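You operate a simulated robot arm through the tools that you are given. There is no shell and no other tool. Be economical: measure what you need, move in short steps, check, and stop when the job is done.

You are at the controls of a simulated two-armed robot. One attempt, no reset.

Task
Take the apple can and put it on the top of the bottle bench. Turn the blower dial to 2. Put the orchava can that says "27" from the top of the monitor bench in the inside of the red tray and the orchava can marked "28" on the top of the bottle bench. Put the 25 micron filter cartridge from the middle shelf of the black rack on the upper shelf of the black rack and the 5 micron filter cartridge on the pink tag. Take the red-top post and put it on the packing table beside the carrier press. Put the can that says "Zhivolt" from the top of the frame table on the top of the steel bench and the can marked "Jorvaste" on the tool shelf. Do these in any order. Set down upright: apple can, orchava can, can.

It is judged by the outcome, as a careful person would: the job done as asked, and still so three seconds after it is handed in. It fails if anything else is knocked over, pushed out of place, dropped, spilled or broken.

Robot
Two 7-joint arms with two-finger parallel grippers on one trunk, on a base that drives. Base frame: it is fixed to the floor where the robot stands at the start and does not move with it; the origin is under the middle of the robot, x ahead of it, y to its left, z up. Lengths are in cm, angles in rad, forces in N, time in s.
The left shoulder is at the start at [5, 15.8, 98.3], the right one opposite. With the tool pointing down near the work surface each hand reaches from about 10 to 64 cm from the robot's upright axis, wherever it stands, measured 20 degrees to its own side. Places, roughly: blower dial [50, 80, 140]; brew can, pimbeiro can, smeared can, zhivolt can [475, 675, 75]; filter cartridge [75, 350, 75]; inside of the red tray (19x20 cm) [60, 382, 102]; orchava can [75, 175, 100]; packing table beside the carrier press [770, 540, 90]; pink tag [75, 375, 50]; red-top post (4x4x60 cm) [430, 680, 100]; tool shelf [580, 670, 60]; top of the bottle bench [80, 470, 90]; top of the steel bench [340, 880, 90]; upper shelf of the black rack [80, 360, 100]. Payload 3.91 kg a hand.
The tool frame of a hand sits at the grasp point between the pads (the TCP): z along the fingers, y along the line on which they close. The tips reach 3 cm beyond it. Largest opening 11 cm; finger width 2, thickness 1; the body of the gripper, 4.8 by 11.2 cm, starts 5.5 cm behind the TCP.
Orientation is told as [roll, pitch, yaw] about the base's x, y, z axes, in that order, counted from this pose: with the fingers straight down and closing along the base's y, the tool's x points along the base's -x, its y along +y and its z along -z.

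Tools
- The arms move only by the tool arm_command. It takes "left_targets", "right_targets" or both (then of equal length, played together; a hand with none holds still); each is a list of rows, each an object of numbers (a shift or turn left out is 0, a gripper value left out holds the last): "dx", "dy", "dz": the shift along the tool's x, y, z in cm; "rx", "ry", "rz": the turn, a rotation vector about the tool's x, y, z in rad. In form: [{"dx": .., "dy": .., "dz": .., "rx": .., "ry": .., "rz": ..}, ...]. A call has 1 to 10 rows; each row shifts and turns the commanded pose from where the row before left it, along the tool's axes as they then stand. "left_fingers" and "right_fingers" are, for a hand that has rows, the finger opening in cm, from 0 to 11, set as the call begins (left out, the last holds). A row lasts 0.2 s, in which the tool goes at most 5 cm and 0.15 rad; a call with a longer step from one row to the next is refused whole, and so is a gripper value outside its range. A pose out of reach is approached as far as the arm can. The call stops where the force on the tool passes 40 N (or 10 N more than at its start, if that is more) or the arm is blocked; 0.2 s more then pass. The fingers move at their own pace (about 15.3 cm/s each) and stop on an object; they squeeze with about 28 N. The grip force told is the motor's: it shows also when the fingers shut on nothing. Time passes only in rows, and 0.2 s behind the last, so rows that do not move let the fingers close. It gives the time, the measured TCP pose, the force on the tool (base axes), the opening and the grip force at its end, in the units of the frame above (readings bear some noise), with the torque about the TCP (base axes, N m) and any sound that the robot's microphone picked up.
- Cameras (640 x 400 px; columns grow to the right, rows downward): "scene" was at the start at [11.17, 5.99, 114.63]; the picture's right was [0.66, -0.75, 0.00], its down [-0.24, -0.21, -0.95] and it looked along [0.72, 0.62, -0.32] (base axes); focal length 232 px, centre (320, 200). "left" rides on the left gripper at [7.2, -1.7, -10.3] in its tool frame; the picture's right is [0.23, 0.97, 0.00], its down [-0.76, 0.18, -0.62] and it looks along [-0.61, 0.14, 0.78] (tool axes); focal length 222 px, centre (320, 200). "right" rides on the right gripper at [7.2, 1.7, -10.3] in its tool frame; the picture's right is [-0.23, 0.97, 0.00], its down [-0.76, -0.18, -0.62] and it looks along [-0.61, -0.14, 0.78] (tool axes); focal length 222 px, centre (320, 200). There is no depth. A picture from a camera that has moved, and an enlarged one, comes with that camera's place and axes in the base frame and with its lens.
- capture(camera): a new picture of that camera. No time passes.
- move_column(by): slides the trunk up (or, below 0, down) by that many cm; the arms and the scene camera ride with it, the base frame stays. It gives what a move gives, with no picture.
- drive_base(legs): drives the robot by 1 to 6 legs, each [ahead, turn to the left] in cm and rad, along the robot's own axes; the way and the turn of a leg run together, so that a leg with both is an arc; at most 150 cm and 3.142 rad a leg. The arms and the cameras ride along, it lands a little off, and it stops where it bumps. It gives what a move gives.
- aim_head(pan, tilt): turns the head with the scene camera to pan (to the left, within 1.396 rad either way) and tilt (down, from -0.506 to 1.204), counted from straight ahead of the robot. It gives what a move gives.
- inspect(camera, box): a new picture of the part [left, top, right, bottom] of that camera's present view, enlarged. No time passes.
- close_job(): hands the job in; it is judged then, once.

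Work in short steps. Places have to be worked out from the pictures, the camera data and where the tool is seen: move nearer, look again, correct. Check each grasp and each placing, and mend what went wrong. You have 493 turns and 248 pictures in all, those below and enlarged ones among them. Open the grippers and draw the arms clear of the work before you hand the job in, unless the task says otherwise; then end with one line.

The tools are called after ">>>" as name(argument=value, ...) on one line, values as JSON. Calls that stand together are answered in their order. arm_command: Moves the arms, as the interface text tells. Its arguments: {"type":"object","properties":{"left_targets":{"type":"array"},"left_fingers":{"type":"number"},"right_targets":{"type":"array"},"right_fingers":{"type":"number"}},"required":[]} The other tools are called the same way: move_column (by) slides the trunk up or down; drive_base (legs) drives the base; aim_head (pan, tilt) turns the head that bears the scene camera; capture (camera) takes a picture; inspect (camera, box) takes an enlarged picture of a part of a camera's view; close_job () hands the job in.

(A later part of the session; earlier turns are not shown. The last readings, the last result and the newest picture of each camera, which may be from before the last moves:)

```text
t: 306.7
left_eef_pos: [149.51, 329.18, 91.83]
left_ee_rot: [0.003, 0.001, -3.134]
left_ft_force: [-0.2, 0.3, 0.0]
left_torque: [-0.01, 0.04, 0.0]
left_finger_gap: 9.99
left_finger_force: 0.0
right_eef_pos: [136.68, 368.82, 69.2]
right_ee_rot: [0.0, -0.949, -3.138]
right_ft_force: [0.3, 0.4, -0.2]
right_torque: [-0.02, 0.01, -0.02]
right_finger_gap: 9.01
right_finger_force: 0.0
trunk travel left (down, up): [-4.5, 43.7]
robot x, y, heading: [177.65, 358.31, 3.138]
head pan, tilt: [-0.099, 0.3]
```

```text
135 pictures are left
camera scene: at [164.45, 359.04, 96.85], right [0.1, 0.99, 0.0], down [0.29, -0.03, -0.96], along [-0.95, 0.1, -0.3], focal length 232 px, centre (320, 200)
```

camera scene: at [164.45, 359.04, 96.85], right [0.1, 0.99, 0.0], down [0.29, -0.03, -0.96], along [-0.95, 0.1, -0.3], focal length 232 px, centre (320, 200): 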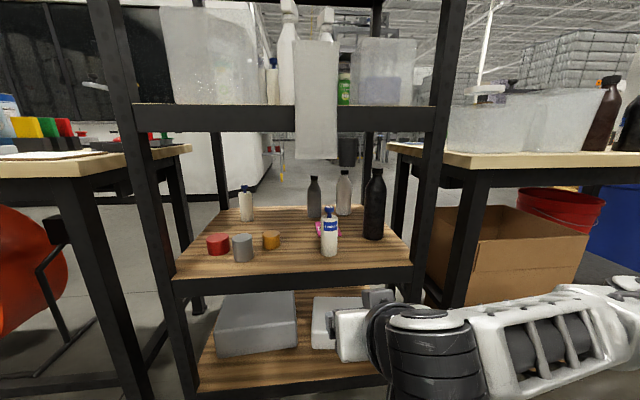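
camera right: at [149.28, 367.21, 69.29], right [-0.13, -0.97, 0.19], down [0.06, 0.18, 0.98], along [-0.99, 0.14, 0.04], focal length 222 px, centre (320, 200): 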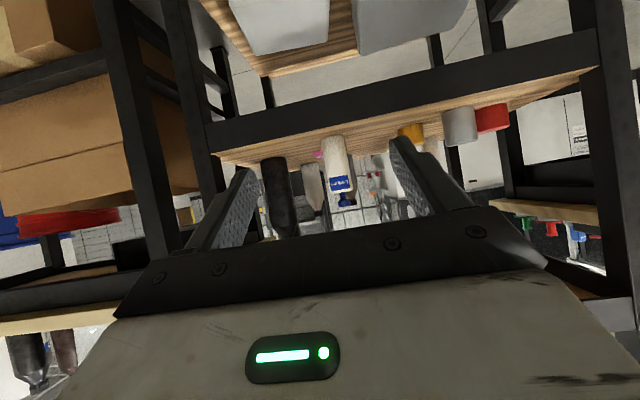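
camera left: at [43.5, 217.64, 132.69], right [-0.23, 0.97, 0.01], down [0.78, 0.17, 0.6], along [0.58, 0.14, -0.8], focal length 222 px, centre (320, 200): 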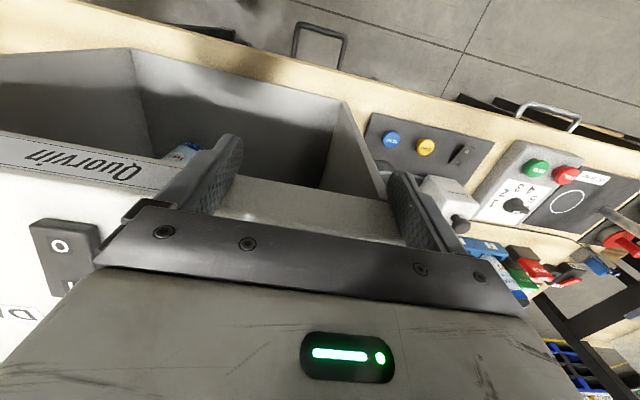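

Extend the arm forward 18 cm (less elbow bulge), then check the line-up near the shelf.

>>> arm_command(right_targets=[{"dz": 2.93, "dx": -2.1}, {"dz": 2.93, "dx": -2.1}, {"dz": 2.93, "dx": -2.1}, {"dz": 2.93, "dx": -2.1}, {"dz": 2.93, "dx": -2.1}])

>>> capture(camera="right")

>>> capture(camera="scene")

```text
t: 307.9
left_eef_pos: [149.47, 329.02, 91.88]
left_ee_rot: [0.003, 0.0, -3.136]
left_ft_force: [-0.1, -1.8, -0.1]
left_torque: [-0.01, 0.01, -0.01]
left_finger_gap: 9.98
left_finger_force: 0.0
right_eef_pos: [118.69, 368.76, 69.24]
right_ee_rot: [-0.001, -0.949, -3.135]
right_ft_force: [-0.2, 0.0, 0.1]
right_torque: [-0.04, 0.03, 0.0]
right_finger_gap: 9.0
right_finger_force: 0.0
trunk travel left (down, up): [-4.5, 43.7]
robot x, y, heading: [177.74, 358.21, 3.137]
head pan, tilt: [-0.099, 0.3]
```

```text
134 pictures are left
camera right: at [131.22, 367.14, 69.31], right [-0.13, -0.97, 0.18], down [0.06, 0.18, 0.98], along [-0.99, 0.14, 0.04], focal length 222 px, centre (320, 200)
```

right: 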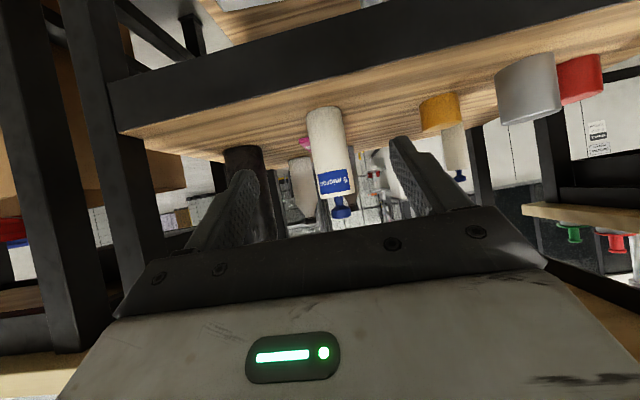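

```text
133 pictures are left
camera scene: at [164.45, 359.04, 96.85], right [0.1, 0.99, 0.0], down [0.29, -0.03, -0.96], along [-0.95, 0.1, -0.3], focal length 232 px, centre (320, 200)
```

scene: 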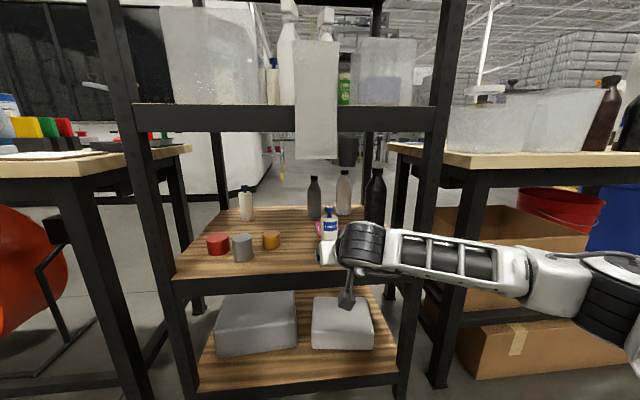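

5 micron at ≈(100,368.5). Drive ahead 18.5 cm to straddle it.

>>> drive_base(legs=[[14, 0]])

>>> capture(camera="right")

```text
t: 309.2
left_eef_pos: [135.42, 329.19, 91.92]
left_ee_rot: [0.004, -0.001, -3.135]
left_ft_force: [0.3, 0.0, 0.9]
left_torque: [0.0, 0.03, 0.02]
left_finger_gap: 10.01
left_finger_force: 0.0
right_eef_pos: [104.8, 368.71, 69.21]
right_ee_rot: [-0.003, -0.949, -3.137]
right_ft_force: [-0.6, 0.1, 0.2]
right_torque: [0.01, 0.0, 0.02]
right_finger_gap: 9.0
right_finger_force: 0.1
trunk travel left (down, up): [-4.5, 43.7]
robot x, y, heading: [163.9, 358.39, 3.138]
head pan, tilt: [-0.099, 0.3]
```

```text
132 pictures are left
camera right: at [117.34, 367.18, 69.32], right [-0.13, -0.97, 0.18], down [0.06, 0.18, 0.98], along [-0.99, 0.14, 0.04], focal length 222 px, centre (320, 200)
```

right: 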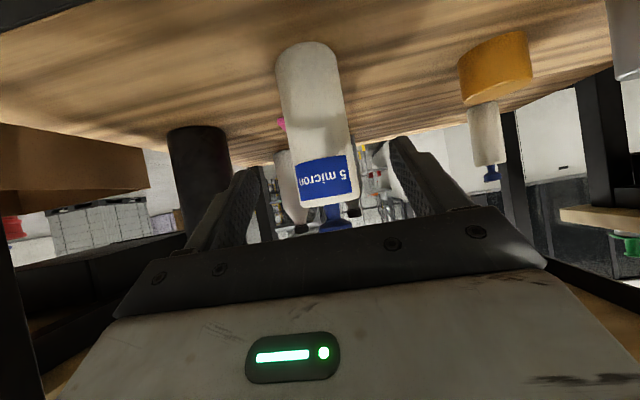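

Advance 5 cm with the arm and close.

>>> arm_command(right_targets=[{"dz": 2.07, "dx": -1.48}, {"dz": 2.07, "dx": -1.48}])

>>> arm_command(right_targets=[{}, {}, {}], right_fingers=3)

>>> capture(camera="right")

```text
t: 309.8
left_eef_pos: [135.44, 329.05, 91.77]
left_ee_rot: [0.005, -0.002, -3.134]
left_ft_force: [0.2, 0.5, 0.1]
left_torque: [-0.03, -0.02, 0.01]
left_finger_gap: 10.02
left_finger_force: 0.1
right_eef_pos: [99.84, 368.69, 69.21]
right_ee_rot: [-0.001, -0.946, -3.135]
right_ft_force: [-1.0, -0.1, 0.1]
right_torque: [-0.03, -0.01, -0.02]
right_finger_gap: 8.99
right_finger_force: 0.0
trunk travel left (down, up): [-4.5, 43.7]
robot x, y, heading: [163.9, 358.11, 3.136]
head pan, tilt: [-0.099, 0.3]
```

```text
t: 310.6
left_eef_pos: [135.48, 329.11, 91.8]
left_ee_rot: [0.004, 0.0, -3.134]
left_ft_force: [-0.4, 0.9, 0.2]
left_torque: [0.03, -0.03, -0.02]
left_finger_gap: 9.97
left_finger_force: 0.1
right_eef_pos: [99.79, 368.57, 69.16]
right_ee_rot: [-0.001, -0.95, -3.137]
right_ft_force: [-0.8, 0.5, 0.7]
right_torque: [0.0, 0.08, -0.03]
right_finger_gap: 5.29
right_finger_force: 28.3
trunk travel left (down, up): [-4.5, 43.7]
robot x, y, heading: [163.6, 358.36, 3.133]
head pan, tilt: [-0.099, 0.3]
```

```text
131 pictures are left
camera right: at [112.28, 367.1, 69.33], right [-0.13, -0.97, 0.18], down [0.06, 0.18, 0.98], along [-0.99, 0.14, 0.04], focal length 222 px, centre (320, 200)
```

right: 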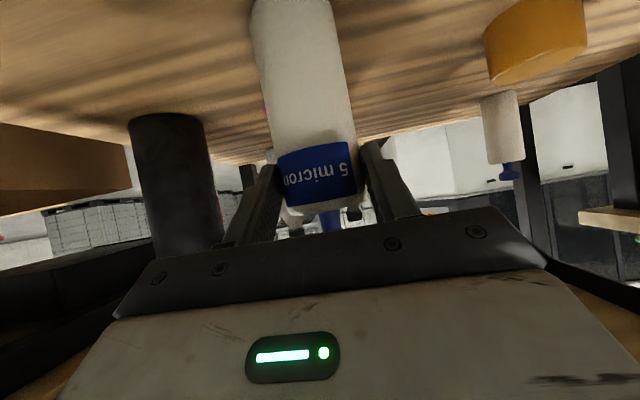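

Gripped. Lift 2 cm, then view the tag from the scene camera.

>>> arm_command(right_targets=[{"dz": -1.16, "dx": -1.63}])

>>> aim_head(pan=-0.2, tilt=0.4)

>>> inspect(camera="scene", box=[160, 100, 420, 290])

```text
t: 311.0
left_eef_pos: [135.56, 329.2, 91.77]
left_ee_rot: [0.003, 0.001, -3.134]
left_ft_force: [0.4, 0.9, -0.2]
left_torque: [0.02, -0.01, 0.02]
left_finger_gap: 10.0
left_finger_force: 0.1
right_eef_pos: [99.67, 368.72, 71.18]
right_ee_rot: [-0.002, -0.949, -3.136]
right_ft_force: [-0.1, 0.4, -2.1]
right_torque: [-0.01, 0.0, -0.03]
right_finger_gap: 5.31
right_finger_force: 27.7
trunk travel left (down, up): [-4.5, 43.7]
robot x, y, heading: [163.67, 358.14, 3.142]
head pan, tilt: [-0.099, 0.3]
```

```text
t: 311.7
left_eef_pos: [135.46, 329.24, 91.84]
left_ee_rot: [0.005, 0.003, -3.137]
left_ft_force: [-0.4, -0.2, -0.4]
left_torque: [0.01, 0.01, 0.01]
left_finger_gap: 9.98
left_finger_force: 0.0
right_eef_pos: [99.68, 368.71, 71.24]
right_ee_rot: [-0.002, -0.949, -3.137]
right_ft_force: [-0.2, -0.9, -1.6]
right_torque: [-0.01, -0.05, 0.0]
right_finger_gap: 5.32
right_finger_force: 28.5
trunk travel left (down, up): [-4.5, 43.7]
robot x, y, heading: [163.57, 358.28, 3.137]
head pan, tilt: [-0.201, 0.4]
```

```text
2.11 times, centred on (290, 195) of scene
camera zoom: at [150.72, 360.0, 95.92], right [0.2, 0.98, 0.0], down [0.38, -0.08, -0.92], along [-0.9, 0.19, -0.39], focal length 488 px, centre (383, 210)
```

zoom: 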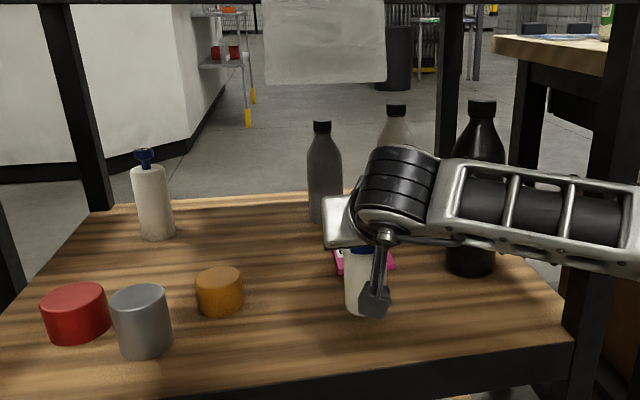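

Tag centre ≈(80,370.8) (x 73–86.5, y 366–375). Drive 7 cm ahead and extend 12.7 cm with a small y shift.

>>> drive_base(legs=[[7, 0]])

>>> arm_command(right_targets=[{"dy": -2.1}, {"dz": 2.6, "dx": -1.86}, {"dz": 2.6, "dx": -1.86}, {"dz": 2.6, "dx": -1.86}])

>>> capture(camera="right")

>>> capture(camera="scene")

```text
t: 312.7
left_eef_pos: [128.59, 329.22, 91.81]
left_ee_rot: [0.004, 0.0, -3.133]
left_ft_force: [0.1, 0.3, 0.7]
left_torque: [0.01, 0.0, 0.01]
left_finger_gap: 9.99
left_finger_force: 0.2
right_eef_pos: [92.88, 368.74, 71.21]
right_ee_rot: [-0.001, -0.949, -3.136]
right_ft_force: [0.1, -0.8, -1.1]
right_torque: [0.02, -0.02, 0.04]
right_finger_gap: 5.27
right_finger_force: 27.9
trunk travel left (down, up): [-4.5, 43.7]
robot x, y, heading: [156.73, 358.31, 3.141]
head pan, tilt: [-0.201, 0.4]
```

```text
t: 313.7
left_eef_pos: [128.69, 329.1, 91.84]
left_ee_rot: [0.004, -0.001, -3.133]
left_ft_force: [-0.4, -0.1, 0.0]
left_torque: [0.01, 0.02, 0.0]
left_finger_gap: 9.99
left_finger_force: 0.1
right_eef_pos: [83.34, 370.72, 71.27]
right_ee_rot: [0.0, -0.948, -3.133]
right_ft_force: [-0.5, 0.1, -1.7]
right_torque: [0.01, -0.02, -0.03]
right_finger_gap: 5.35
right_finger_force: 27.9
trunk travel left (down, up): [-4.5, 43.7]
robot x, y, heading: [156.94, 358.65, 3.14]
head pan, tilt: [-0.201, 0.4]
```

```text
129 pictures are left
camera right: at [95.78, 369.17, 71.34], right [-0.13, -0.97, 0.18], down [0.06, 0.18, 0.98], along [-0.99, 0.14, 0.04], focal length 222 px, centre (320, 200)
```

right: 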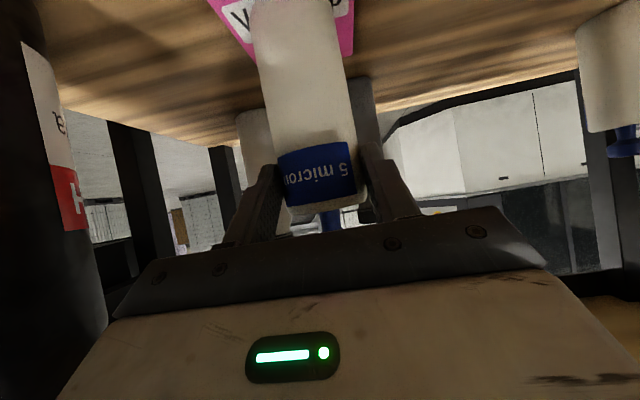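

```text
128 pictures are left
camera scene: at [143.78, 360.03, 95.92], right [0.2, 0.98, 0.0], down [0.38, -0.08, -0.92], along [-0.9, 0.19, -0.39], focal length 232 px, centre (320, 200)
```

scene: 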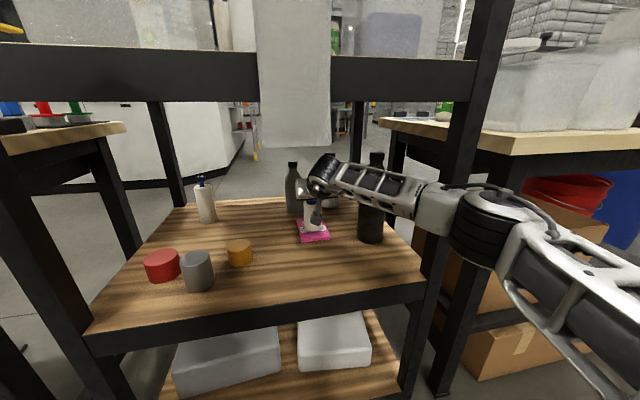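

Tag directly below; advance 3 cm more, then lower 2 cm.

>>> arm_command(right_targets=[{"dz": 2.5, "dx": -1.8}, {"dz": 0.6, "dx": 0.85}, {"dz": 0.3, "dx": 0.42}, {"dz": 0.2, "dx": 0.28}])

>>> inspect(camera="scene", box=[240, 140, 440, 270])

```text
t: 314.7
left_eef_pos: [128.83, 329.2, 91.86]
left_ee_rot: [0.004, -0.004, -3.137]
left_ft_force: [0.1, -0.3, -0.2]
left_torque: [0.0, 0.01, 0.0]
left_finger_gap: 10.0
left_finger_force: 0.0
right_eef_pos: [80.1, 370.73, 70.15]
right_ee_rot: [0.0, -0.963, -3.136]
right_ft_force: [-2.3, 3.0, 20.4]
right_torque: [0.05, 0.41, -0.17]
right_finger_gap: 5.31
right_finger_force: 27.9
trunk travel left (down, up): [-4.5, 43.7]
robot x, y, heading: [156.67, 358.29, 3.143]
head pan, tilt: [-0.201, 0.4]
```

```text
3.08 times, centred on (340, 205) of scene
camera zoom: at [143.95, 360.01, 95.99], right [0.2, 0.98, 0.0], down [0.38, -0.08, -0.92], along [-0.9, 0.19, -0.39], focal length 712 px, centre (258, 185)
```

zoom: 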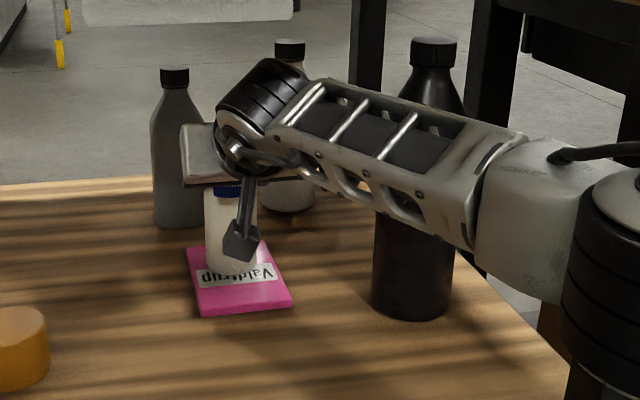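

Cartridge stands on the tag. Ease, release and back out horizontally.

>>> arm_command(right_targets=[{"dz": -0.15, "dx": -0.2}, {}])

>>> arm_command(right_targets=[{}, {}, {"dz": -1.6, "dx": 1.16}, {"dz": -2.4, "dx": 1.75}, {"dz": -2.4, "dx": 1.75}], right_fingers=8.5)

>>> capture(camera="right")

```text
t: 315.3
left_eef_pos: [128.75, 329.2, 91.97]
left_ee_rot: [0.002, -0.002, -3.134]
left_ft_force: [-0.7, -0.6, -0.7]
left_torque: [-0.03, -0.01, 0.04]
left_finger_gap: 10.01
left_finger_force: 0.0
right_eef_pos: [80.24, 370.71, 70.05]
right_ee_rot: [-0.001, -0.956, -3.134]
right_ft_force: [-6.4, 1.7, 17.3]
right_torque: [0.0, 0.75, -0.05]
right_finger_gap: 5.3
right_finger_force: 27.8
trunk travel left (down, up): [-4.5, 43.7]
robot x, y, heading: [156.36, 358.1, 3.134]
head pan, tilt: [-0.201, 0.4]
```

```text
t: 316.5
left_eef_pos: [128.51, 329.27, 91.89]
left_ee_rot: [0.004, 0.001, -3.134]
left_ft_force: [0.2, -0.1, 0.1]
left_torque: [-0.02, -0.01, 0.0]
left_finger_gap: 10.01
left_finger_force: 0.1
right_eef_pos: [88.3, 370.75, 69.4]
right_ee_rot: [-0.003, -0.949, -3.137]
right_ft_force: [0.4, -0.5, 0.3]
right_torque: [0.01, -0.06, 0.02]
right_finger_gap: 8.52
right_finger_force: 0.0
trunk travel left (down, up): [-4.5, 43.7]
robot x, y, heading: [157.06, 358.33, 3.14]
head pan, tilt: [-0.201, 0.4]
```

```text
126 pictures are left
camera right: at [100.66, 369.24, 69.61], right [-0.13, -0.97, 0.18], down [0.06, 0.18, 0.98], along [-0.99, 0.14, 0.04], focal length 222 px, centre (320, 200)
```

right: 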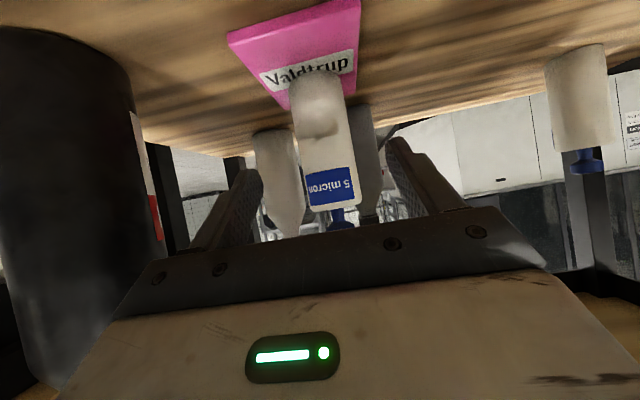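

Back the base out and check the result.

>>> drive_base(legs=[[-35, 0]])

>>> inspect(camera="scene", box=[220, 140, 420, 270])

```text
t: 318.7
left_eef_pos: [163.27, 329.1, 91.84]
left_ee_rot: [0.005, -0.001, -3.135]
left_ft_force: [0.0, 0.7, -0.2]
left_torque: [-0.03, 0.01, 0.02]
left_finger_gap: 9.98
left_finger_force: 0.0
right_eef_pos: [122.71, 370.5, 69.48]
right_ee_rot: [0.0, -0.948, -3.134]
right_ft_force: [0.0, 0.8, -0.2]
right_torque: [0.01, 0.01, 0.04]
right_finger_gap: 8.49
right_finger_force: 0.1
trunk travel left (down, up): [-4.5, 43.7]
robot x, y, heading: [191.1, 358.19, 3.141]
head pan, tilt: [-0.201, 0.4]
```

```text
3.08 times, centred on (320, 205) of scene
camera zoom: at [178.37, 359.92, 95.92], right [0.2, 0.98, 0.0], down [0.38, -0.08, -0.92], along [-0.9, 0.19, -0.39], focal length 712 px, centre (320, 185)
```

zoom: 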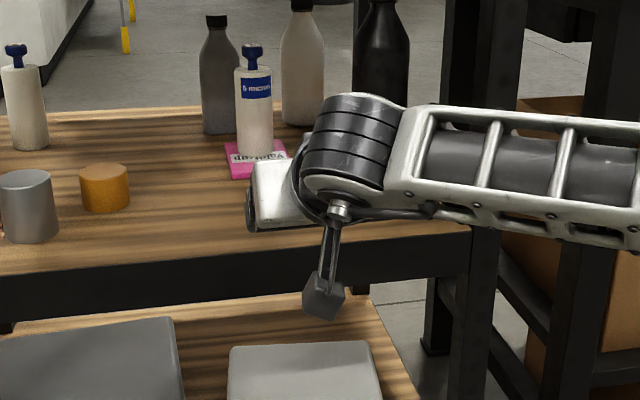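

5 micron stands on the tag. Tuck the right arm and go back to vertical, raise the trunk partly, and travel north.

>>> arm_command(right_targets=[{"dz": -3.6, "dx": 2.6}, {"dz": -3.6, "dx": 2.6}, {"dz": -3.6, "dx": 2.6}, {"dz": -3.6, "dx": 2.6}, {"dz": -3.6, "dx": 2.6}, {"dz": -3.6, "dx": 2.6}, {"ry": 0.14}, {"ry": 0.14}, {"ry": 0.14}])

>>> arm_command(right_targets=[{"ry": 0.14}, {"ry": 0.14}, {"ry": 0.14}, {"ry": 0.11}, {"dz": -4}, {"dz": -4}, {"dz": -4}])

>>> move_column(by=30)

>>> drive_base(legs=[[0, -1.571], [150, 0], [150, 0], [20, 0]])

>>> aim_head(pan=-1.0, tilt=0.15)

>>> capture(camera="scene")

```text
t: 320.7
left_eef_pos: [163.17, 329.07, 91.78]
left_ee_rot: [0.003, -0.001, -3.133]
left_ft_force: [-0.2, -1.1, -1.1]
left_torque: [0.03, 0.0, -0.03]
left_finger_gap: 9.99
left_finger_force: 0.1
right_eef_pos: [149.4, 370.83, 69.54]
right_ee_rot: [0.0, -0.527, -3.132]
right_ft_force: [-0.8, 0.6, 0.6]
right_torque: [0.0, -0.02, 0.0]
right_finger_gap: 8.51
right_finger_force: 0.0
trunk travel left (down, up): [-4.5, 43.7]
robot x, y, heading: [191.08, 358.18, 3.139]
head pan, tilt: [-0.201, 0.4]
```

```text
t: 322.3
left_eef_pos: [163.21, 329.1, 91.93]
left_ee_rot: [0.002, 0.0, -3.135]
left_ft_force: [0.1, 0.1, 0.9]
left_torque: [-0.01, -0.01, 0.0]
left_finger_gap: 9.98
left_finger_force: 0.0
right_eef_pos: [149.43, 370.81, 81.46]
right_ee_rot: [-0.002, 0.001, -3.135]
right_ft_force: [-0.9, 0.4, 0.1]
right_torque: [0.03, -0.01, 0.01]
right_finger_gap: 8.5
right_finger_force: 0.0
trunk travel left (down, up): [-4.5, 43.7]
robot x, y, heading: [191.6, 358.44, 3.138]
head pan, tilt: [-0.201, 0.4]
```

```text
t: 325.3
left_eef_pos: [163.3, 329.13, 121.79]
left_ee_rot: [0.004, -0.001, -3.134]
left_ft_force: [-0.1, -0.4, -0.5]
left_torque: [0.0, 0.02, 0.01]
left_finger_gap: 10.01
left_finger_force: 0.0
right_eef_pos: [149.54, 370.74, 111.36]
right_ee_rot: [-0.001, 0.0, -3.135]
right_ft_force: [-1.2, 0.7, -0.1]
right_torque: [-0.02, 0.0, 0.01]
right_finger_gap: 8.51
right_finger_force: 0.1
trunk travel left (down, up): [-34.5, 13.7]
robot x, y, heading: [191.19, 358.36, 3.142]
head pan, tilt: [-0.201, 0.4]
```

```text
t: 344.7
left_eef_pos: [161.57, 704.16, 121.83]
left_ee_rot: [0.003, -0.001, 1.582]
left_ft_force: [-0.4, 0.7, 0.4]
left_torque: [0.02, -0.01, 0.04]
left_finger_gap: 10.0
left_finger_force: 0.1
right_eef_pos: [203.13, 718.09, 111.48]
right_ee_rot: [0.002, -0.001, 1.581]
right_ft_force: [-0.8, 0.0, -1.1]
right_torque: [-0.02, -0.05, -0.02]
right_finger_gap: 8.47
right_finger_force: 0.1
trunk travel left (down, up): [-34.5, 13.7]
robot x, y, heading: [190.75, 675.98, 1.57]
head pan, tilt: [-0.201, 0.4]
```

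```text
t: 345.8
left_eef_pos: [161.6, 704.09, 121.76]
left_ee_rot: [0.004, 0.001, 1.585]
left_ft_force: [0.4, 0.2, 0.2]
left_torque: [0.04, 0.01, -0.02]
left_finger_gap: 10.0
left_finger_force: 0.0
right_eef_pos: [203.09, 718.09, 111.35]
right_ee_rot: [0.0, 0.0, 1.581]
right_ft_force: [-0.3, -0.7, -0.3]
right_torque: [0.0, 0.05, 0.02]
right_finger_gap: 8.52
right_finger_force: 0.1
trunk travel left (down, up): [-34.5, 13.7]
robot x, y, heading: [190.27, 675.96, 1.576]
head pan, tilt: [-1.0, 0.15]
```

```text
124 pictures are left
camera scene: at [198.71, 685.04, 128.24], right [0.54, -0.84, 0.0], down [-0.13, -0.08, -0.99], along [0.83, 0.54, -0.15], focal length 232 px, centre (320, 200)
```

scene: 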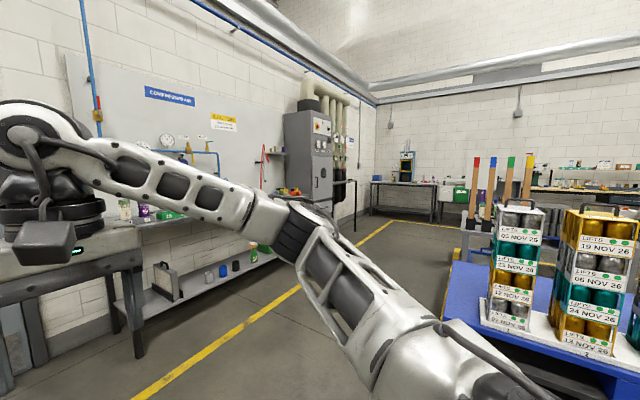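

The coloured-top posts stand beyond a blue pallet. I'll go along the aisle y≈757 eastwards to x≈420.

>>> drive_base(legs=[[82, 0], [0, -1.575], [140, 0], [60, 0]])

>>> aim_head(pan=-0.6, tilt=0.3)

>>> capture(camera="scene")

>>> aim_head(pan=0.9, tilt=0.3)

>>> capture(camera="scene")

```text
t: 363.6
left_eef_pos: [418.63, 784.67, 121.74]
left_ee_rot: [0.003, 0.001, -0.008]
left_ft_force: [0.0, 0.8, -0.7]
left_torque: [0.02, 0.03, 0.0]
left_finger_gap: 9.97
left_finger_force: 0.1
right_eef_pos: [431.71, 742.95, 111.46]
right_ee_rot: [-0.001, -0.001, -0.007]
right_ft_force: [0.0, 0.4, 0.4]
right_torque: [0.0, 0.03, 0.02]
right_finger_gap: 8.48
right_finger_force: 0.1
trunk travel left (down, up): [-34.5, 13.7]
robot x, y, heading: [390.01, 755.9, -0.014]
head pan, tilt: [-1.0, 0.15]
```

```text
t: 364.5
left_eef_pos: [418.5, 784.8, 121.77]
left_ee_rot: [0.003, 0.0, -0.007]
left_ft_force: [-0.6, -0.3, 0.0]
left_torque: [0.0, -0.02, 0.0]
left_finger_gap: 10.0
left_finger_force: 0.2
right_eef_pos: [431.77, 742.92, 111.5]
right_ee_rot: [0.0, -0.001, -0.006]
right_ft_force: [0.1, 0.6, 0.1]
right_torque: [0.01, -0.02, -0.01]
right_finger_gap: 8.5
right_finger_force: 0.1
trunk travel left (down, up): [-34.5, 13.7]
robot x, y, heading: [390.21, 755.71, -0.016]
head pan, tilt: [-0.6, 0.3]
```

```text
123 pictures are left
camera scene: at [401.75, 750.4, 126.85], right [-0.58, -0.82, 0.0], down [-0.24, 0.17, -0.96], along [0.78, -0.55, -0.3], focal length 232 px, centre (320, 200)
```

scene: 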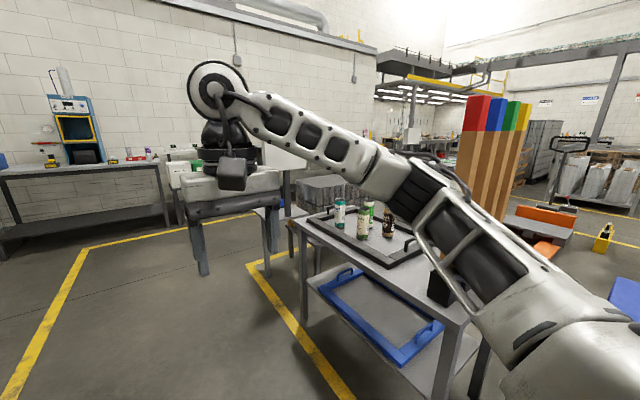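

```text
t: 366.1
left_eef_pos: [418.53, 784.83, 121.8]
left_ee_rot: [0.004, 0.001, -0.007]
left_ft_force: [0.0, -0.7, -0.4]
left_torque: [0.01, -0.01, -0.02]
left_finger_gap: 9.97
left_finger_force: 0.1
right_eef_pos: [431.72, 742.91, 111.46]
right_ee_rot: [0.0, 0.001, -0.008]
right_ft_force: [0.0, -0.5, 0.7]
right_torque: [0.02, -0.03, -0.01]
right_finger_gap: 8.52
right_finger_force: 0.0
trunk travel left (down, up): [-34.5, 13.7]
robot x, y, heading: [389.94, 755.83, -0.016]
head pan, tilt: [0.901, 0.3]
```

```text
122 pictures are left
camera scene: at [400.05, 763.03, 126.85], right [0.77, -0.63, 0.0], down [-0.19, -0.23, -0.96], along [0.61, 0.74, -0.3], focal length 232 px, centre (320, 200)
```

scene: 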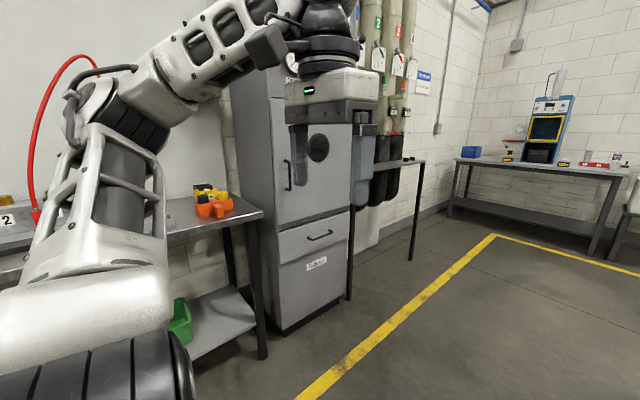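

The frame table with cans in a frame and posts is here. Look closely.

>>> aim_head(pan=-0.75, tilt=0.4)

>>> inspect(camera="scene", box=[180, 70, 520, 330])

```text
t: 367.8
left_eef_pos: [418.55, 784.69, 121.75]
left_ee_rot: [0.002, -0.001, -0.007]
left_ft_force: [0.5, 0.0, -0.4]
left_torque: [0.0, -0.03, 0.0]
left_finger_gap: 10.01
left_finger_force: 0.1
right_eef_pos: [431.77, 742.95, 111.53]
right_ee_rot: [0.0, 0.0, -0.006]
right_ft_force: [-1.1, 0.3, 0.4]
right_torque: [0.01, 0.02, -0.01]
right_finger_gap: 8.52
right_finger_force: 0.0
trunk travel left (down, up): [-34.5, 13.7]
robot x, y, heading: [390.23, 755.89, -0.018]
head pan, tilt: [-0.75, 0.4]
```

```text
1.54 times, centred on (350, 200) of scene
camera zoom: at [400.81, 749.39, 125.92], right [-0.69, -0.72, 0.0], down [-0.28, 0.27, -0.92], along [0.66, -0.64, -0.39], focal length 356 px, centre (274, 200)
```

zoom: 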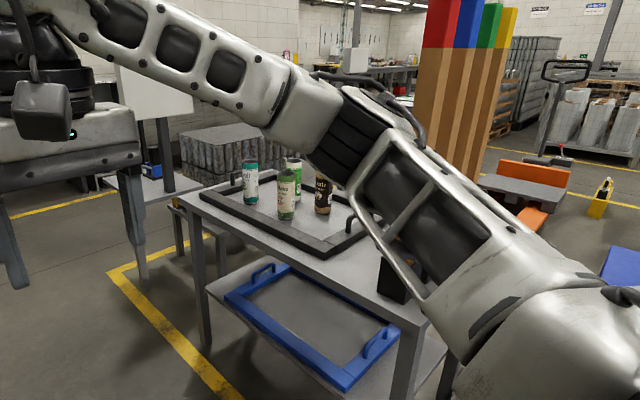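

Move to x≈468 and face south towards the table.

>>> drive_base(legs=[[78, 0.016], [0, -1.571]])

>>> aim_head(pan=0.0, tilt=0.4)

>>> capture(camera="scene")

```text
t: 375.8
left_eef_pos: [496.98, 727.14, 121.86]
left_ee_rot: [0.004, 0.0, -1.564]
left_ft_force: [-0.4, 0.4, 0.1]
left_torque: [-0.01, 0.0, 0.0]
left_finger_gap: 10.01
left_finger_force: 0.1
right_eef_pos: [455.5, 713.46, 111.33]
right_ee_rot: [-0.001, 0.0, -1.564]
right_ft_force: [-0.3, 0.8, 0.2]
right_torque: [0.0, -0.03, -0.01]
right_finger_gap: 8.52
right_finger_force: 0.1
trunk travel left (down, up): [-34.5, 13.7]
robot x, y, heading: [468.06, 755.18, -1.575]
head pan, tilt: [-0.75, 0.4]
```

```text
t: 376.9
left_eef_pos: [497.12, 727.2, 121.84]
left_ee_rot: [0.004, -0.002, -1.564]
left_ft_force: [0.5, 0.0, 0.1]
left_torque: [-0.01, 0.0, -0.02]
left_finger_gap: 9.96
left_finger_force: 0.0
right_eef_pos: [455.51, 713.48, 111.57]
right_ee_rot: [0.001, -0.001, -1.564]
right_ft_force: [-0.2, -0.7, 0.5]
right_torque: [0.03, 0.0, 0.01]
right_finger_gap: 8.5
right_finger_force: 0.0
trunk travel left (down, up): [-34.5, 13.7]
robot x, y, heading: [467.81, 755.29, -1.578]
head pan, tilt: [0.0, 0.4]
```

```text
120 pictures are left
camera scene: at [468.15, 741.92, 125.92], right [-1.0, 0.0, 0.0], down [0.0, 0.39, -0.92], along [0.0, -0.92, -0.39], focal length 232 px, centre (320, 200)
```

scene: 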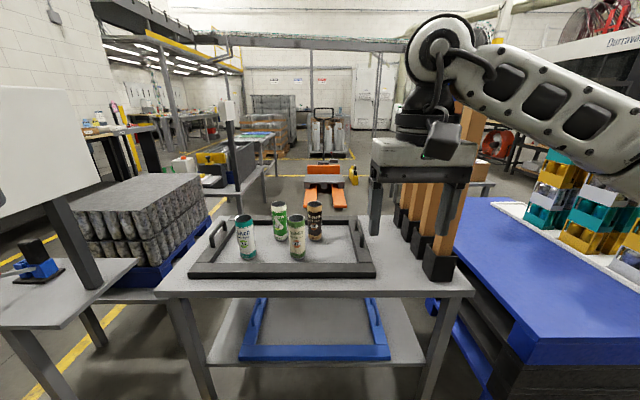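

Zoom on the cans.

>>> inspect(camera="scene", box=[190, 190, 390, 290])

>>> inspect(camera="scene", box=[0, 180, 160, 320])

```text
3.20 times, centred on (290, 240) of scene
camera zoom: at [468.15, 741.92, 125.92], right [-1.0, 0.0, 0.0], down [0.0, 0.39, -0.92], along [0.0, -0.92, -0.39], focal length 741 px, centre (416, 72)
```

zoom: 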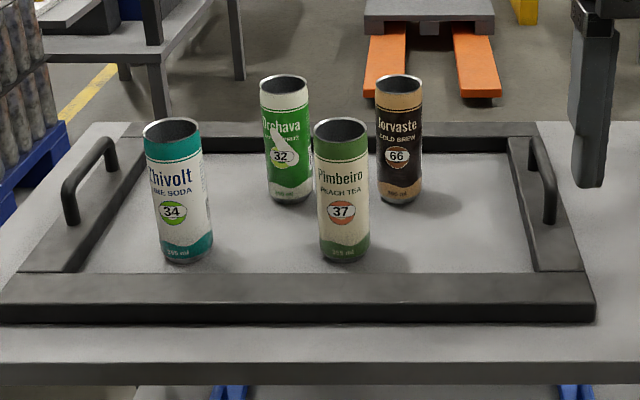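

```text
2.86 times, centred on (80, 250) of scene
camera zoom: at [468.15, 741.92, 125.92], right [-1.0, 0.0, 0.0], down [0.0, 0.39, -0.92], along [0.0, -0.92, -0.39], focal length 662 px, centre (1006, 57)
```

zoom: 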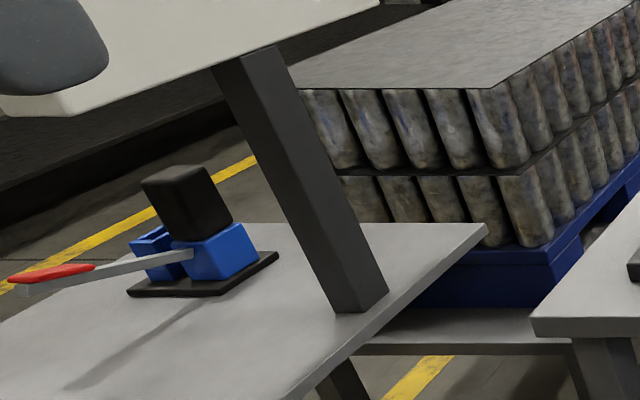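

Cans: Zhivolt 34 at ≈(492,678), Jorvaste 66 at ≈(470,666.5), table z≈77. I shift to (478,726) so each hand can take one.

>>> drive_base(legs=[[0, 0.32], [31, 0], [0, -0.32]])

>>> aim_head(pan=0.0, tilt=0.7)

>>> capture(camera="scene")

```text
t: 381.1
left_eef_pos: [506.7, 697.62, 121.89]
left_ee_rot: [0.005, -0.001, -1.567]
left_ft_force: [0.2, 0.4, 0.9]
left_torque: [0.03, 0.01, -0.01]
left_finger_gap: 9.99
left_finger_force: 0.0
right_eef_pos: [465.03, 684.1, 111.4]
right_ee_rot: [0.002, 0.0, -1.568]
right_ft_force: [0.0, -0.1, 0.2]
right_torque: [0.01, 0.02, -0.01]
right_finger_gap: 8.5
right_finger_force: 0.1
trunk travel left (down, up): [-34.5, 13.7]
robot x, y, heading: [477.95, 725.85, -1.579]
head pan, tilt: [0.0, 0.4]
```

```text
t: 381.9
left_eef_pos: [506.76, 697.54, 121.85]
left_ee_rot: [0.002, 0.001, -1.567]
left_ft_force: [-0.6, -0.5, 1.1]
left_torque: [-0.02, -0.01, -0.01]
left_finger_gap: 9.99
left_finger_force: 0.1
right_eef_pos: [465.0, 683.97, 111.54]
right_ee_rot: [-0.001, 0.0, -1.568]
right_ft_force: [0.3, -0.3, 1.3]
right_torque: [0.0, 0.01, 0.0]
right_finger_gap: 8.51
right_finger_force: 0.1
trunk travel left (down, up): [-34.5, 13.7]
robot x, y, heading: [477.42, 725.86, -1.577]
head pan, tilt: [0.0, 0.7]
```

```text
117 pictures are left
camera scene: at [477.78, 713.26, 123.24], right [-1.0, 0.01, 0.0], down [0.0, 0.64, -0.77], along [0.0, -0.77, -0.64], focal length 232 px, centre (320, 200)
```

scene: 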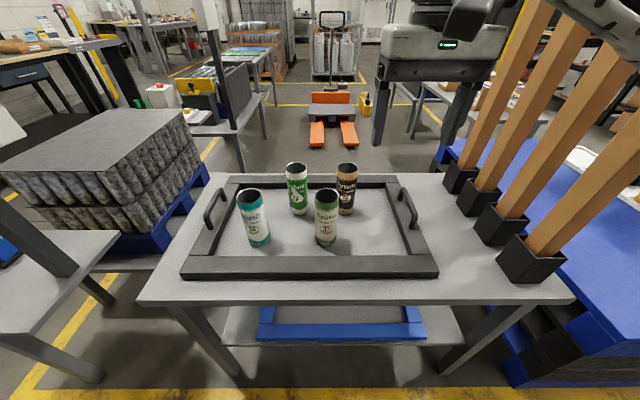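

Refined: Zhivolt ≈(492.7,675.2), Jorvaste ≈(470.8,664.8). Move both hands above them.

>>> arm_command(left_targets=[{"dx": -3.7, "dy": -2.35, "dz": 2.2}, {"dx": -3.7, "dy": -2.35, "dz": 2.2}, {"dx": -3.7, "dy": -2.35, "dz": 2.2}, {"dx": -3.7, "dy": -2.35, "dz": 2.2}, {"dx": -3.7, "dy": -2.35, "dz": 2.2}, {"dx": -3.8, "dy": -2.35, "dz": 2.0}], right_targets=[{"dx": -3.2, "dy": 0.97, "dz": 1.5}, {"dx": -3.2, "dy": 0.97, "dz": 1.5}, {"dx": -3.2, "dy": 0.97, "dz": 1.5}, {"dx": -3.2, "dy": 0.97, "dz": 1.5}, {"dx": -3.2, "dy": 0.97, "dz": 1.5}, {"dx": -3.2, "dy": 0.97, "dz": 1.0}], left_fingers=9, right_fingers=8.5)

>>> capture(camera="left")

>>> capture(camera="right")

```text
t: 383.3
left_eef_pos: [492.67, 675.3, 108.96]
left_ee_rot: [0.005, 0.003, -1.567]
left_ft_force: [-0.6, 0.7, 0.2]
left_torque: [0.02, -0.03, 0.02]
left_finger_gap: 8.99
left_finger_force: 0.1
right_eef_pos: [470.5, 665.66, 102.58]
right_ee_rot: [-0.001, -0.002, -1.567]
right_ft_force: [0.0, -0.4, 0.0]
right_torque: [0.0, -0.04, 0.02]
right_finger_gap: 8.49
right_finger_force: 0.0
right hand out of reach, approached as far as the arm can: row 6
trunk travel left (down, up): [-34.5, 13.7]
robot x, y, heading: [477.72, 725.91, -1.577]
head pan, tilt: [0.0, 0.7]
```

```text
116 pictures are left
camera left: at [490.88, 682.58, 119.28], right [0.97, 0.23, 0.0], down [0.18, -0.76, 0.62], along [0.15, -0.61, -0.78], focal length 222 px, centre (320, 200)
```

left: 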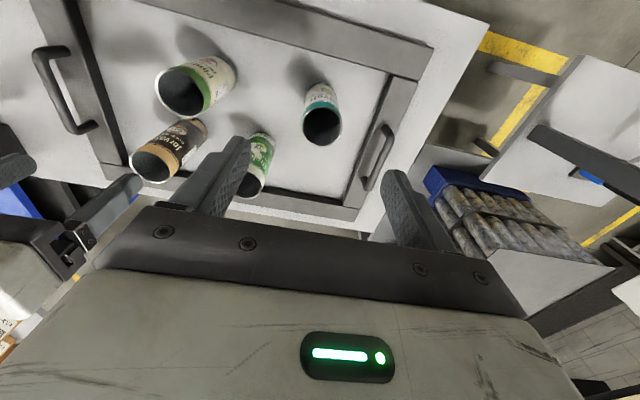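

```text
115 pictures are left
camera right: at [472.08, 673.02, 112.93], right [0.97, -0.22, 0.0], down [-0.17, -0.76, 0.62], along [-0.14, -0.61, -0.78], focal length 222 px, centre (320, 200)
```

right: 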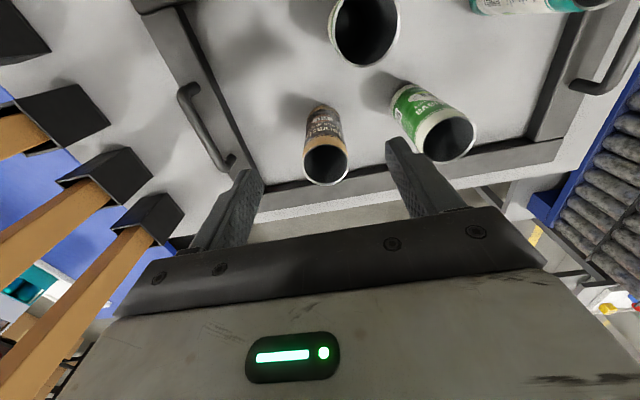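

Jorvaste is slightly out of reach; drive 6 cm closer and correct both hands.

>>> drive_base(legs=[[6, 0]])

>>> arm_command(left_targets=[{"dx": 2.2, "dy": 0.6}, {"dx": 2.2, "dz": 3}, {"dz": 2.5}], right_targets=[{"dx": 1.2, "dy": -0.3}, {"dx": 1.1}, {}])

>>> capture(camera="left")

>>> capture(camera="right")

```text
t: 384.2
left_eef_pos: [492.78, 669.26, 108.9]
left_ee_rot: [0.002, 0.001, -1.567]
left_ft_force: [0.4, -1.0, -0.1]
left_torque: [0.03, 0.0, 0.0]
left_finger_gap: 9.02
left_finger_force: 0.0
right_eef_pos: [470.57, 659.75, 102.6]
right_ee_rot: [0.001, 0.0, -1.568]
right_ft_force: [0.5, -0.1, -0.4]
right_torque: [0.01, -0.02, 0.04]
right_finger_gap: 8.5
right_finger_force: 0.1
trunk travel left (down, up): [-34.5, 13.7]
robot x, y, heading: [477.8, 720.25, -1.576]
head pan, tilt: [0.0, 0.7]
```

```text
t: 385.1
left_eef_pos: [493.36, 673.63, 103.49]
left_ee_rot: [0.003, -0.002, -1.566]
left_ft_force: [0.6, 0.2, 0.0]
left_torque: [-0.03, 0.04, 0.01]
left_finger_gap: 9.01
left_finger_force: 0.1
right_eef_pos: [470.3, 661.92, 102.69]
right_ee_rot: [-0.001, 0.0, -1.568]
right_ft_force: [-0.5, 0.7, 0.1]
right_torque: [0.0, -0.01, -0.04]
right_finger_gap: 8.49
right_finger_force: 0.0
trunk travel left (down, up): [-34.5, 13.7]
robot x, y, heading: [477.87, 719.96, -1.573]
head pan, tilt: [0.0, 0.7]
```

```text
114 pictures are left
camera left: at [491.56, 681.03, 113.82], right [0.97, 0.23, 0.0], down [0.18, -0.76, 0.62], along [0.15, -0.61, -0.78], focal length 222 px, centre (320, 200)
```

left: 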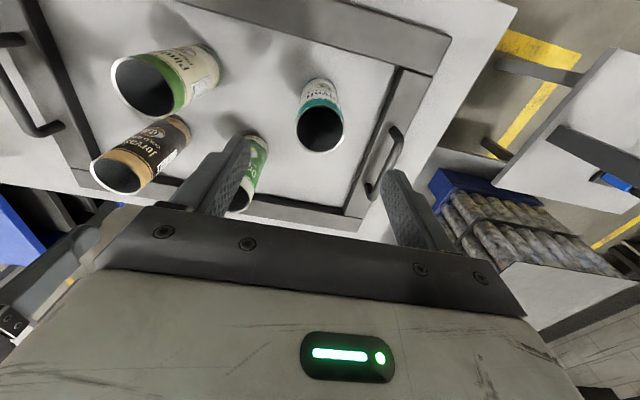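

```text
113 pictures are left
camera right: at [471.83, 669.36, 113.01], right [0.97, -0.22, 0.0], down [-0.17, -0.76, 0.62], along [-0.14, -0.61, -0.78], focal length 222 px, centre (320, 200)
```

right: 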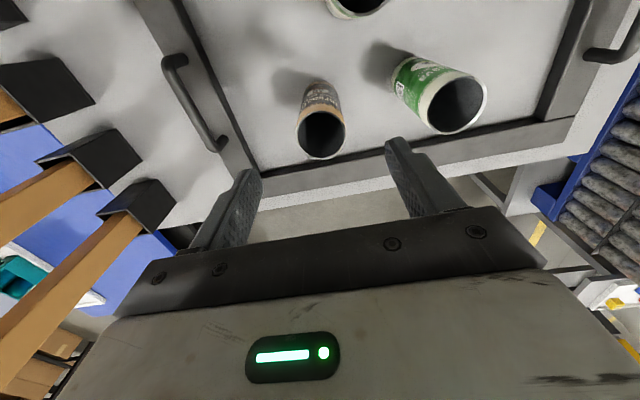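

Height reassessment puts the can tops at ~89.3: Zhivolt ≈(494,671.3), Jorvaste ≈(470,660). Adjust and descend to z≈96, then look.

>>> arm_command(left_targets=[{"dx": -2.3, "dy": 0.7}, {"dz": 4}, {"dz": 3.5}], right_targets=[{"dx": -1.9, "dy": -0.3}, {"dz": 3.5}, {"dz": 3.5}])

>>> capture(camera="left")

>>> capture(camera="right")

```text
t: 385.9
left_eef_pos: [494.12, 671.32, 95.95]
left_ee_rot: [0.003, -0.002, -1.567]
left_ft_force: [0.5, 0.6, -0.3]
left_torque: [0.0, -0.03, 0.01]
left_finger_gap: 8.98
left_finger_force: 0.1
right_eef_pos: [469.98, 660.21, 95.67]
right_ee_rot: [-0.001, -0.001, -1.566]
right_ft_force: [0.9, 0.1, 1.1]
right_torque: [-0.02, -0.02, 0.01]
right_finger_gap: 8.52
right_finger_force: 0.0
trunk travel left (down, up): [-34.5, 13.7]
robot x, y, heading: [477.62, 719.79, -1.579]
head pan, tilt: [0.0, 0.7]
```

```text
112 pictures are left
camera left: at [492.33, 678.65, 106.27], right [0.97, 0.23, 0.0], down [0.18, -0.76, 0.62], along [0.15, -0.61, -0.78], focal length 222 px, centre (320, 200)
```

left: 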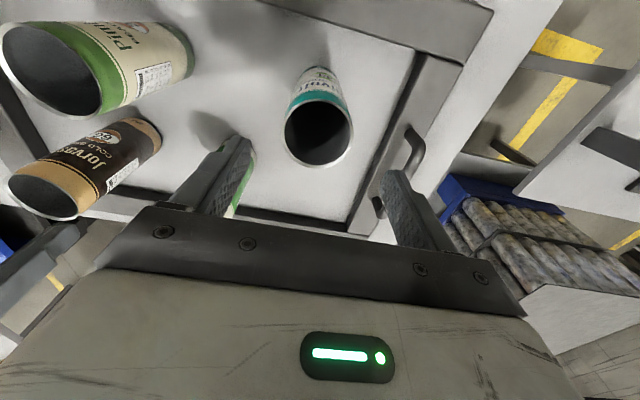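

```text
111 pictures are left
camera right: at [471.52, 667.48, 105.96], right [0.97, -0.22, 0.0], down [-0.17, -0.76, 0.62], along [-0.14, -0.61, -0.78], focal length 222 px, centre (320, 200)
```

right: 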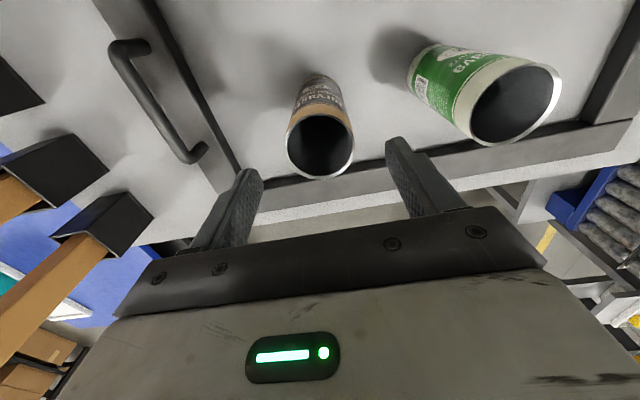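

Tops ≈87.5. Descend to TCP z≈84.7 (right forward 1 cm more) and close both.

>>> arm_command(left_targets=[{"dz": 4}, {"dz": 4}, {"dz": 3.2}], right_targets=[{"dz": 4, "dx": -1}, {"dz": 4}, {"dz": 3}])

>>> arm_command(left_targets=[{}, {}, {}], right_targets=[{}, {}, {}], left_fingers=4, right_fingers=4)

>>> capture(camera="left")

>>> capture(camera="right")

```text
t: 386.6
left_eef_pos: [494.21, 671.37, 84.78]
left_ee_rot: [0.004, -0.001, -1.567]
left_ft_force: [-0.7, -0.1, 0.4]
left_torque: [-0.01, -0.04, -0.01]
left_finger_gap: 9.0
left_finger_force: 0.0
right_eef_pos: [470.03, 659.02, 84.64]
right_ee_rot: [-0.001, -0.001, -1.567]
right_ft_force: [-0.8, -0.3, 0.3]
right_torque: [0.0, -0.01, 0.0]
right_finger_gap: 8.49
right_finger_force: 0.0
trunk travel left (down, up): [-34.5, 13.7]
robot x, y, heading: [477.7, 719.9, -1.576]
head pan, tilt: [0.0, 0.7]
```

```text
t: 387.4
left_eef_pos: [494.18, 671.4, 84.72]
left_ee_rot: [0.003, -0.001, -1.567]
left_ft_force: [0.1, -0.3, 0.2]
left_torque: [0.01, 0.01, -0.02]
left_finger_gap: 5.61
left_finger_force: 28.3
right_eef_pos: [469.97, 659.16, 84.76]
right_ee_rot: [-0.001, 0.0, -1.568]
right_ft_force: [0.8, -0.6, 0.1]
right_torque: [0.01, -0.03, 0.02]
right_finger_gap: 5.64
right_finger_force: 28.3
trunk travel left (down, up): [-34.5, 13.7]
robot x, y, heading: [477.59, 719.71, -1.578]
head pan, tilt: [0.0, 0.7]
```

```text
110 pictures are left
camera left: at [492.43, 678.73, 95.08], right [0.97, 0.23, 0.0], down [0.18, -0.76, 0.62], along [0.15, -0.61, -0.78], focal length 222 px, centre (320, 200)
```

left: 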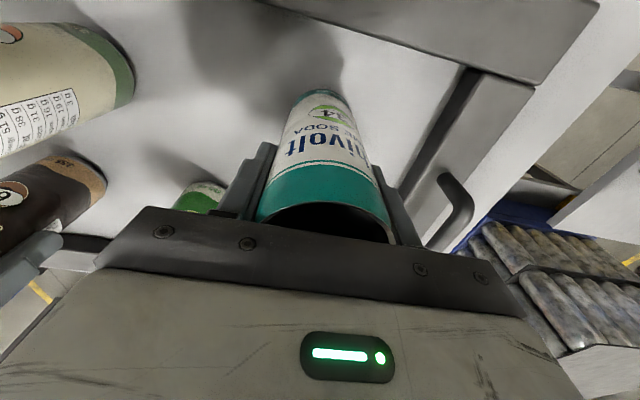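

```text
109 pictures are left
camera right: at [471.48, 666.46, 94.98], right [0.97, -0.22, 0.0], down [-0.17, -0.76, 0.62], along [-0.14, -0.61, -0.78], focal length 222 px, centre (320, 200)
```

right: 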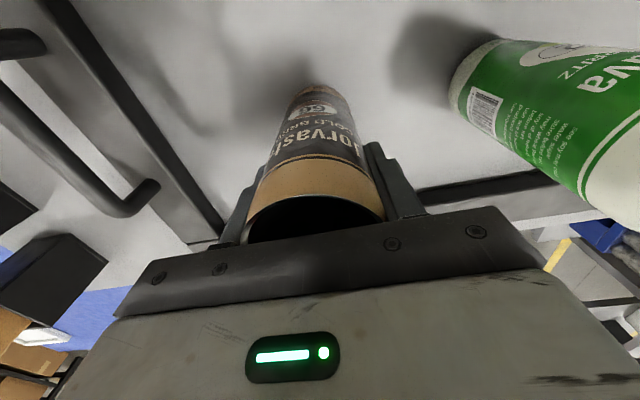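

Both gripped (≈5.6). Lift both 24 cm.

>>> arm_command(left_targets=[{"dz": -2}, {"dz": -4}, {"dz": -4}, {"dz": -4}, {"dz": -4}, {"dz": -4}], right_targets=[{"dz": -2}, {"dz": -4}, {"dz": -4}, {"dz": -4}, {"dz": -4}, {"dz": -4}])

>>> capture(camera="scene")

```text
t: 388.9
left_eef_pos: [494.15, 671.41, 106.85]
left_ee_rot: [0.004, -0.001, -1.566]
left_ft_force: [0.0, 0.0, 0.6]
left_torque: [-0.01, 0.0, 0.01]
left_finger_gap: 5.66
left_finger_force: 28.3
right_eef_pos: [469.51, 660.2, 106.6]
right_ee_rot: [0.002, 0.0, -1.569]
right_ft_force: [0.4, 0.7, 0.2]
right_torque: [0.01, 0.0, 0.0]
right_finger_gap: 5.63
right_finger_force: 28.2
right hand out of reach, approached as far as the arm can: row 6
trunk travel left (down, up): [-34.5, 13.7]
robot x, y, heading: [478.02, 719.62, -1.577]
head pan, tilt: [0.0, 0.7]
```

```text
108 pictures are left
camera scene: at [477.72, 707.29, 123.24], right [-1.0, 0.01, 0.0], down [0.0, 0.64, -0.77], along [0.0, -0.77, -0.64], focal length 232 px, centre (320, 200)
```

scene: 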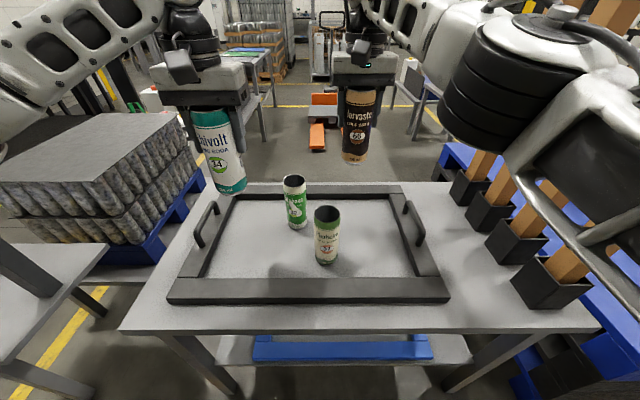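

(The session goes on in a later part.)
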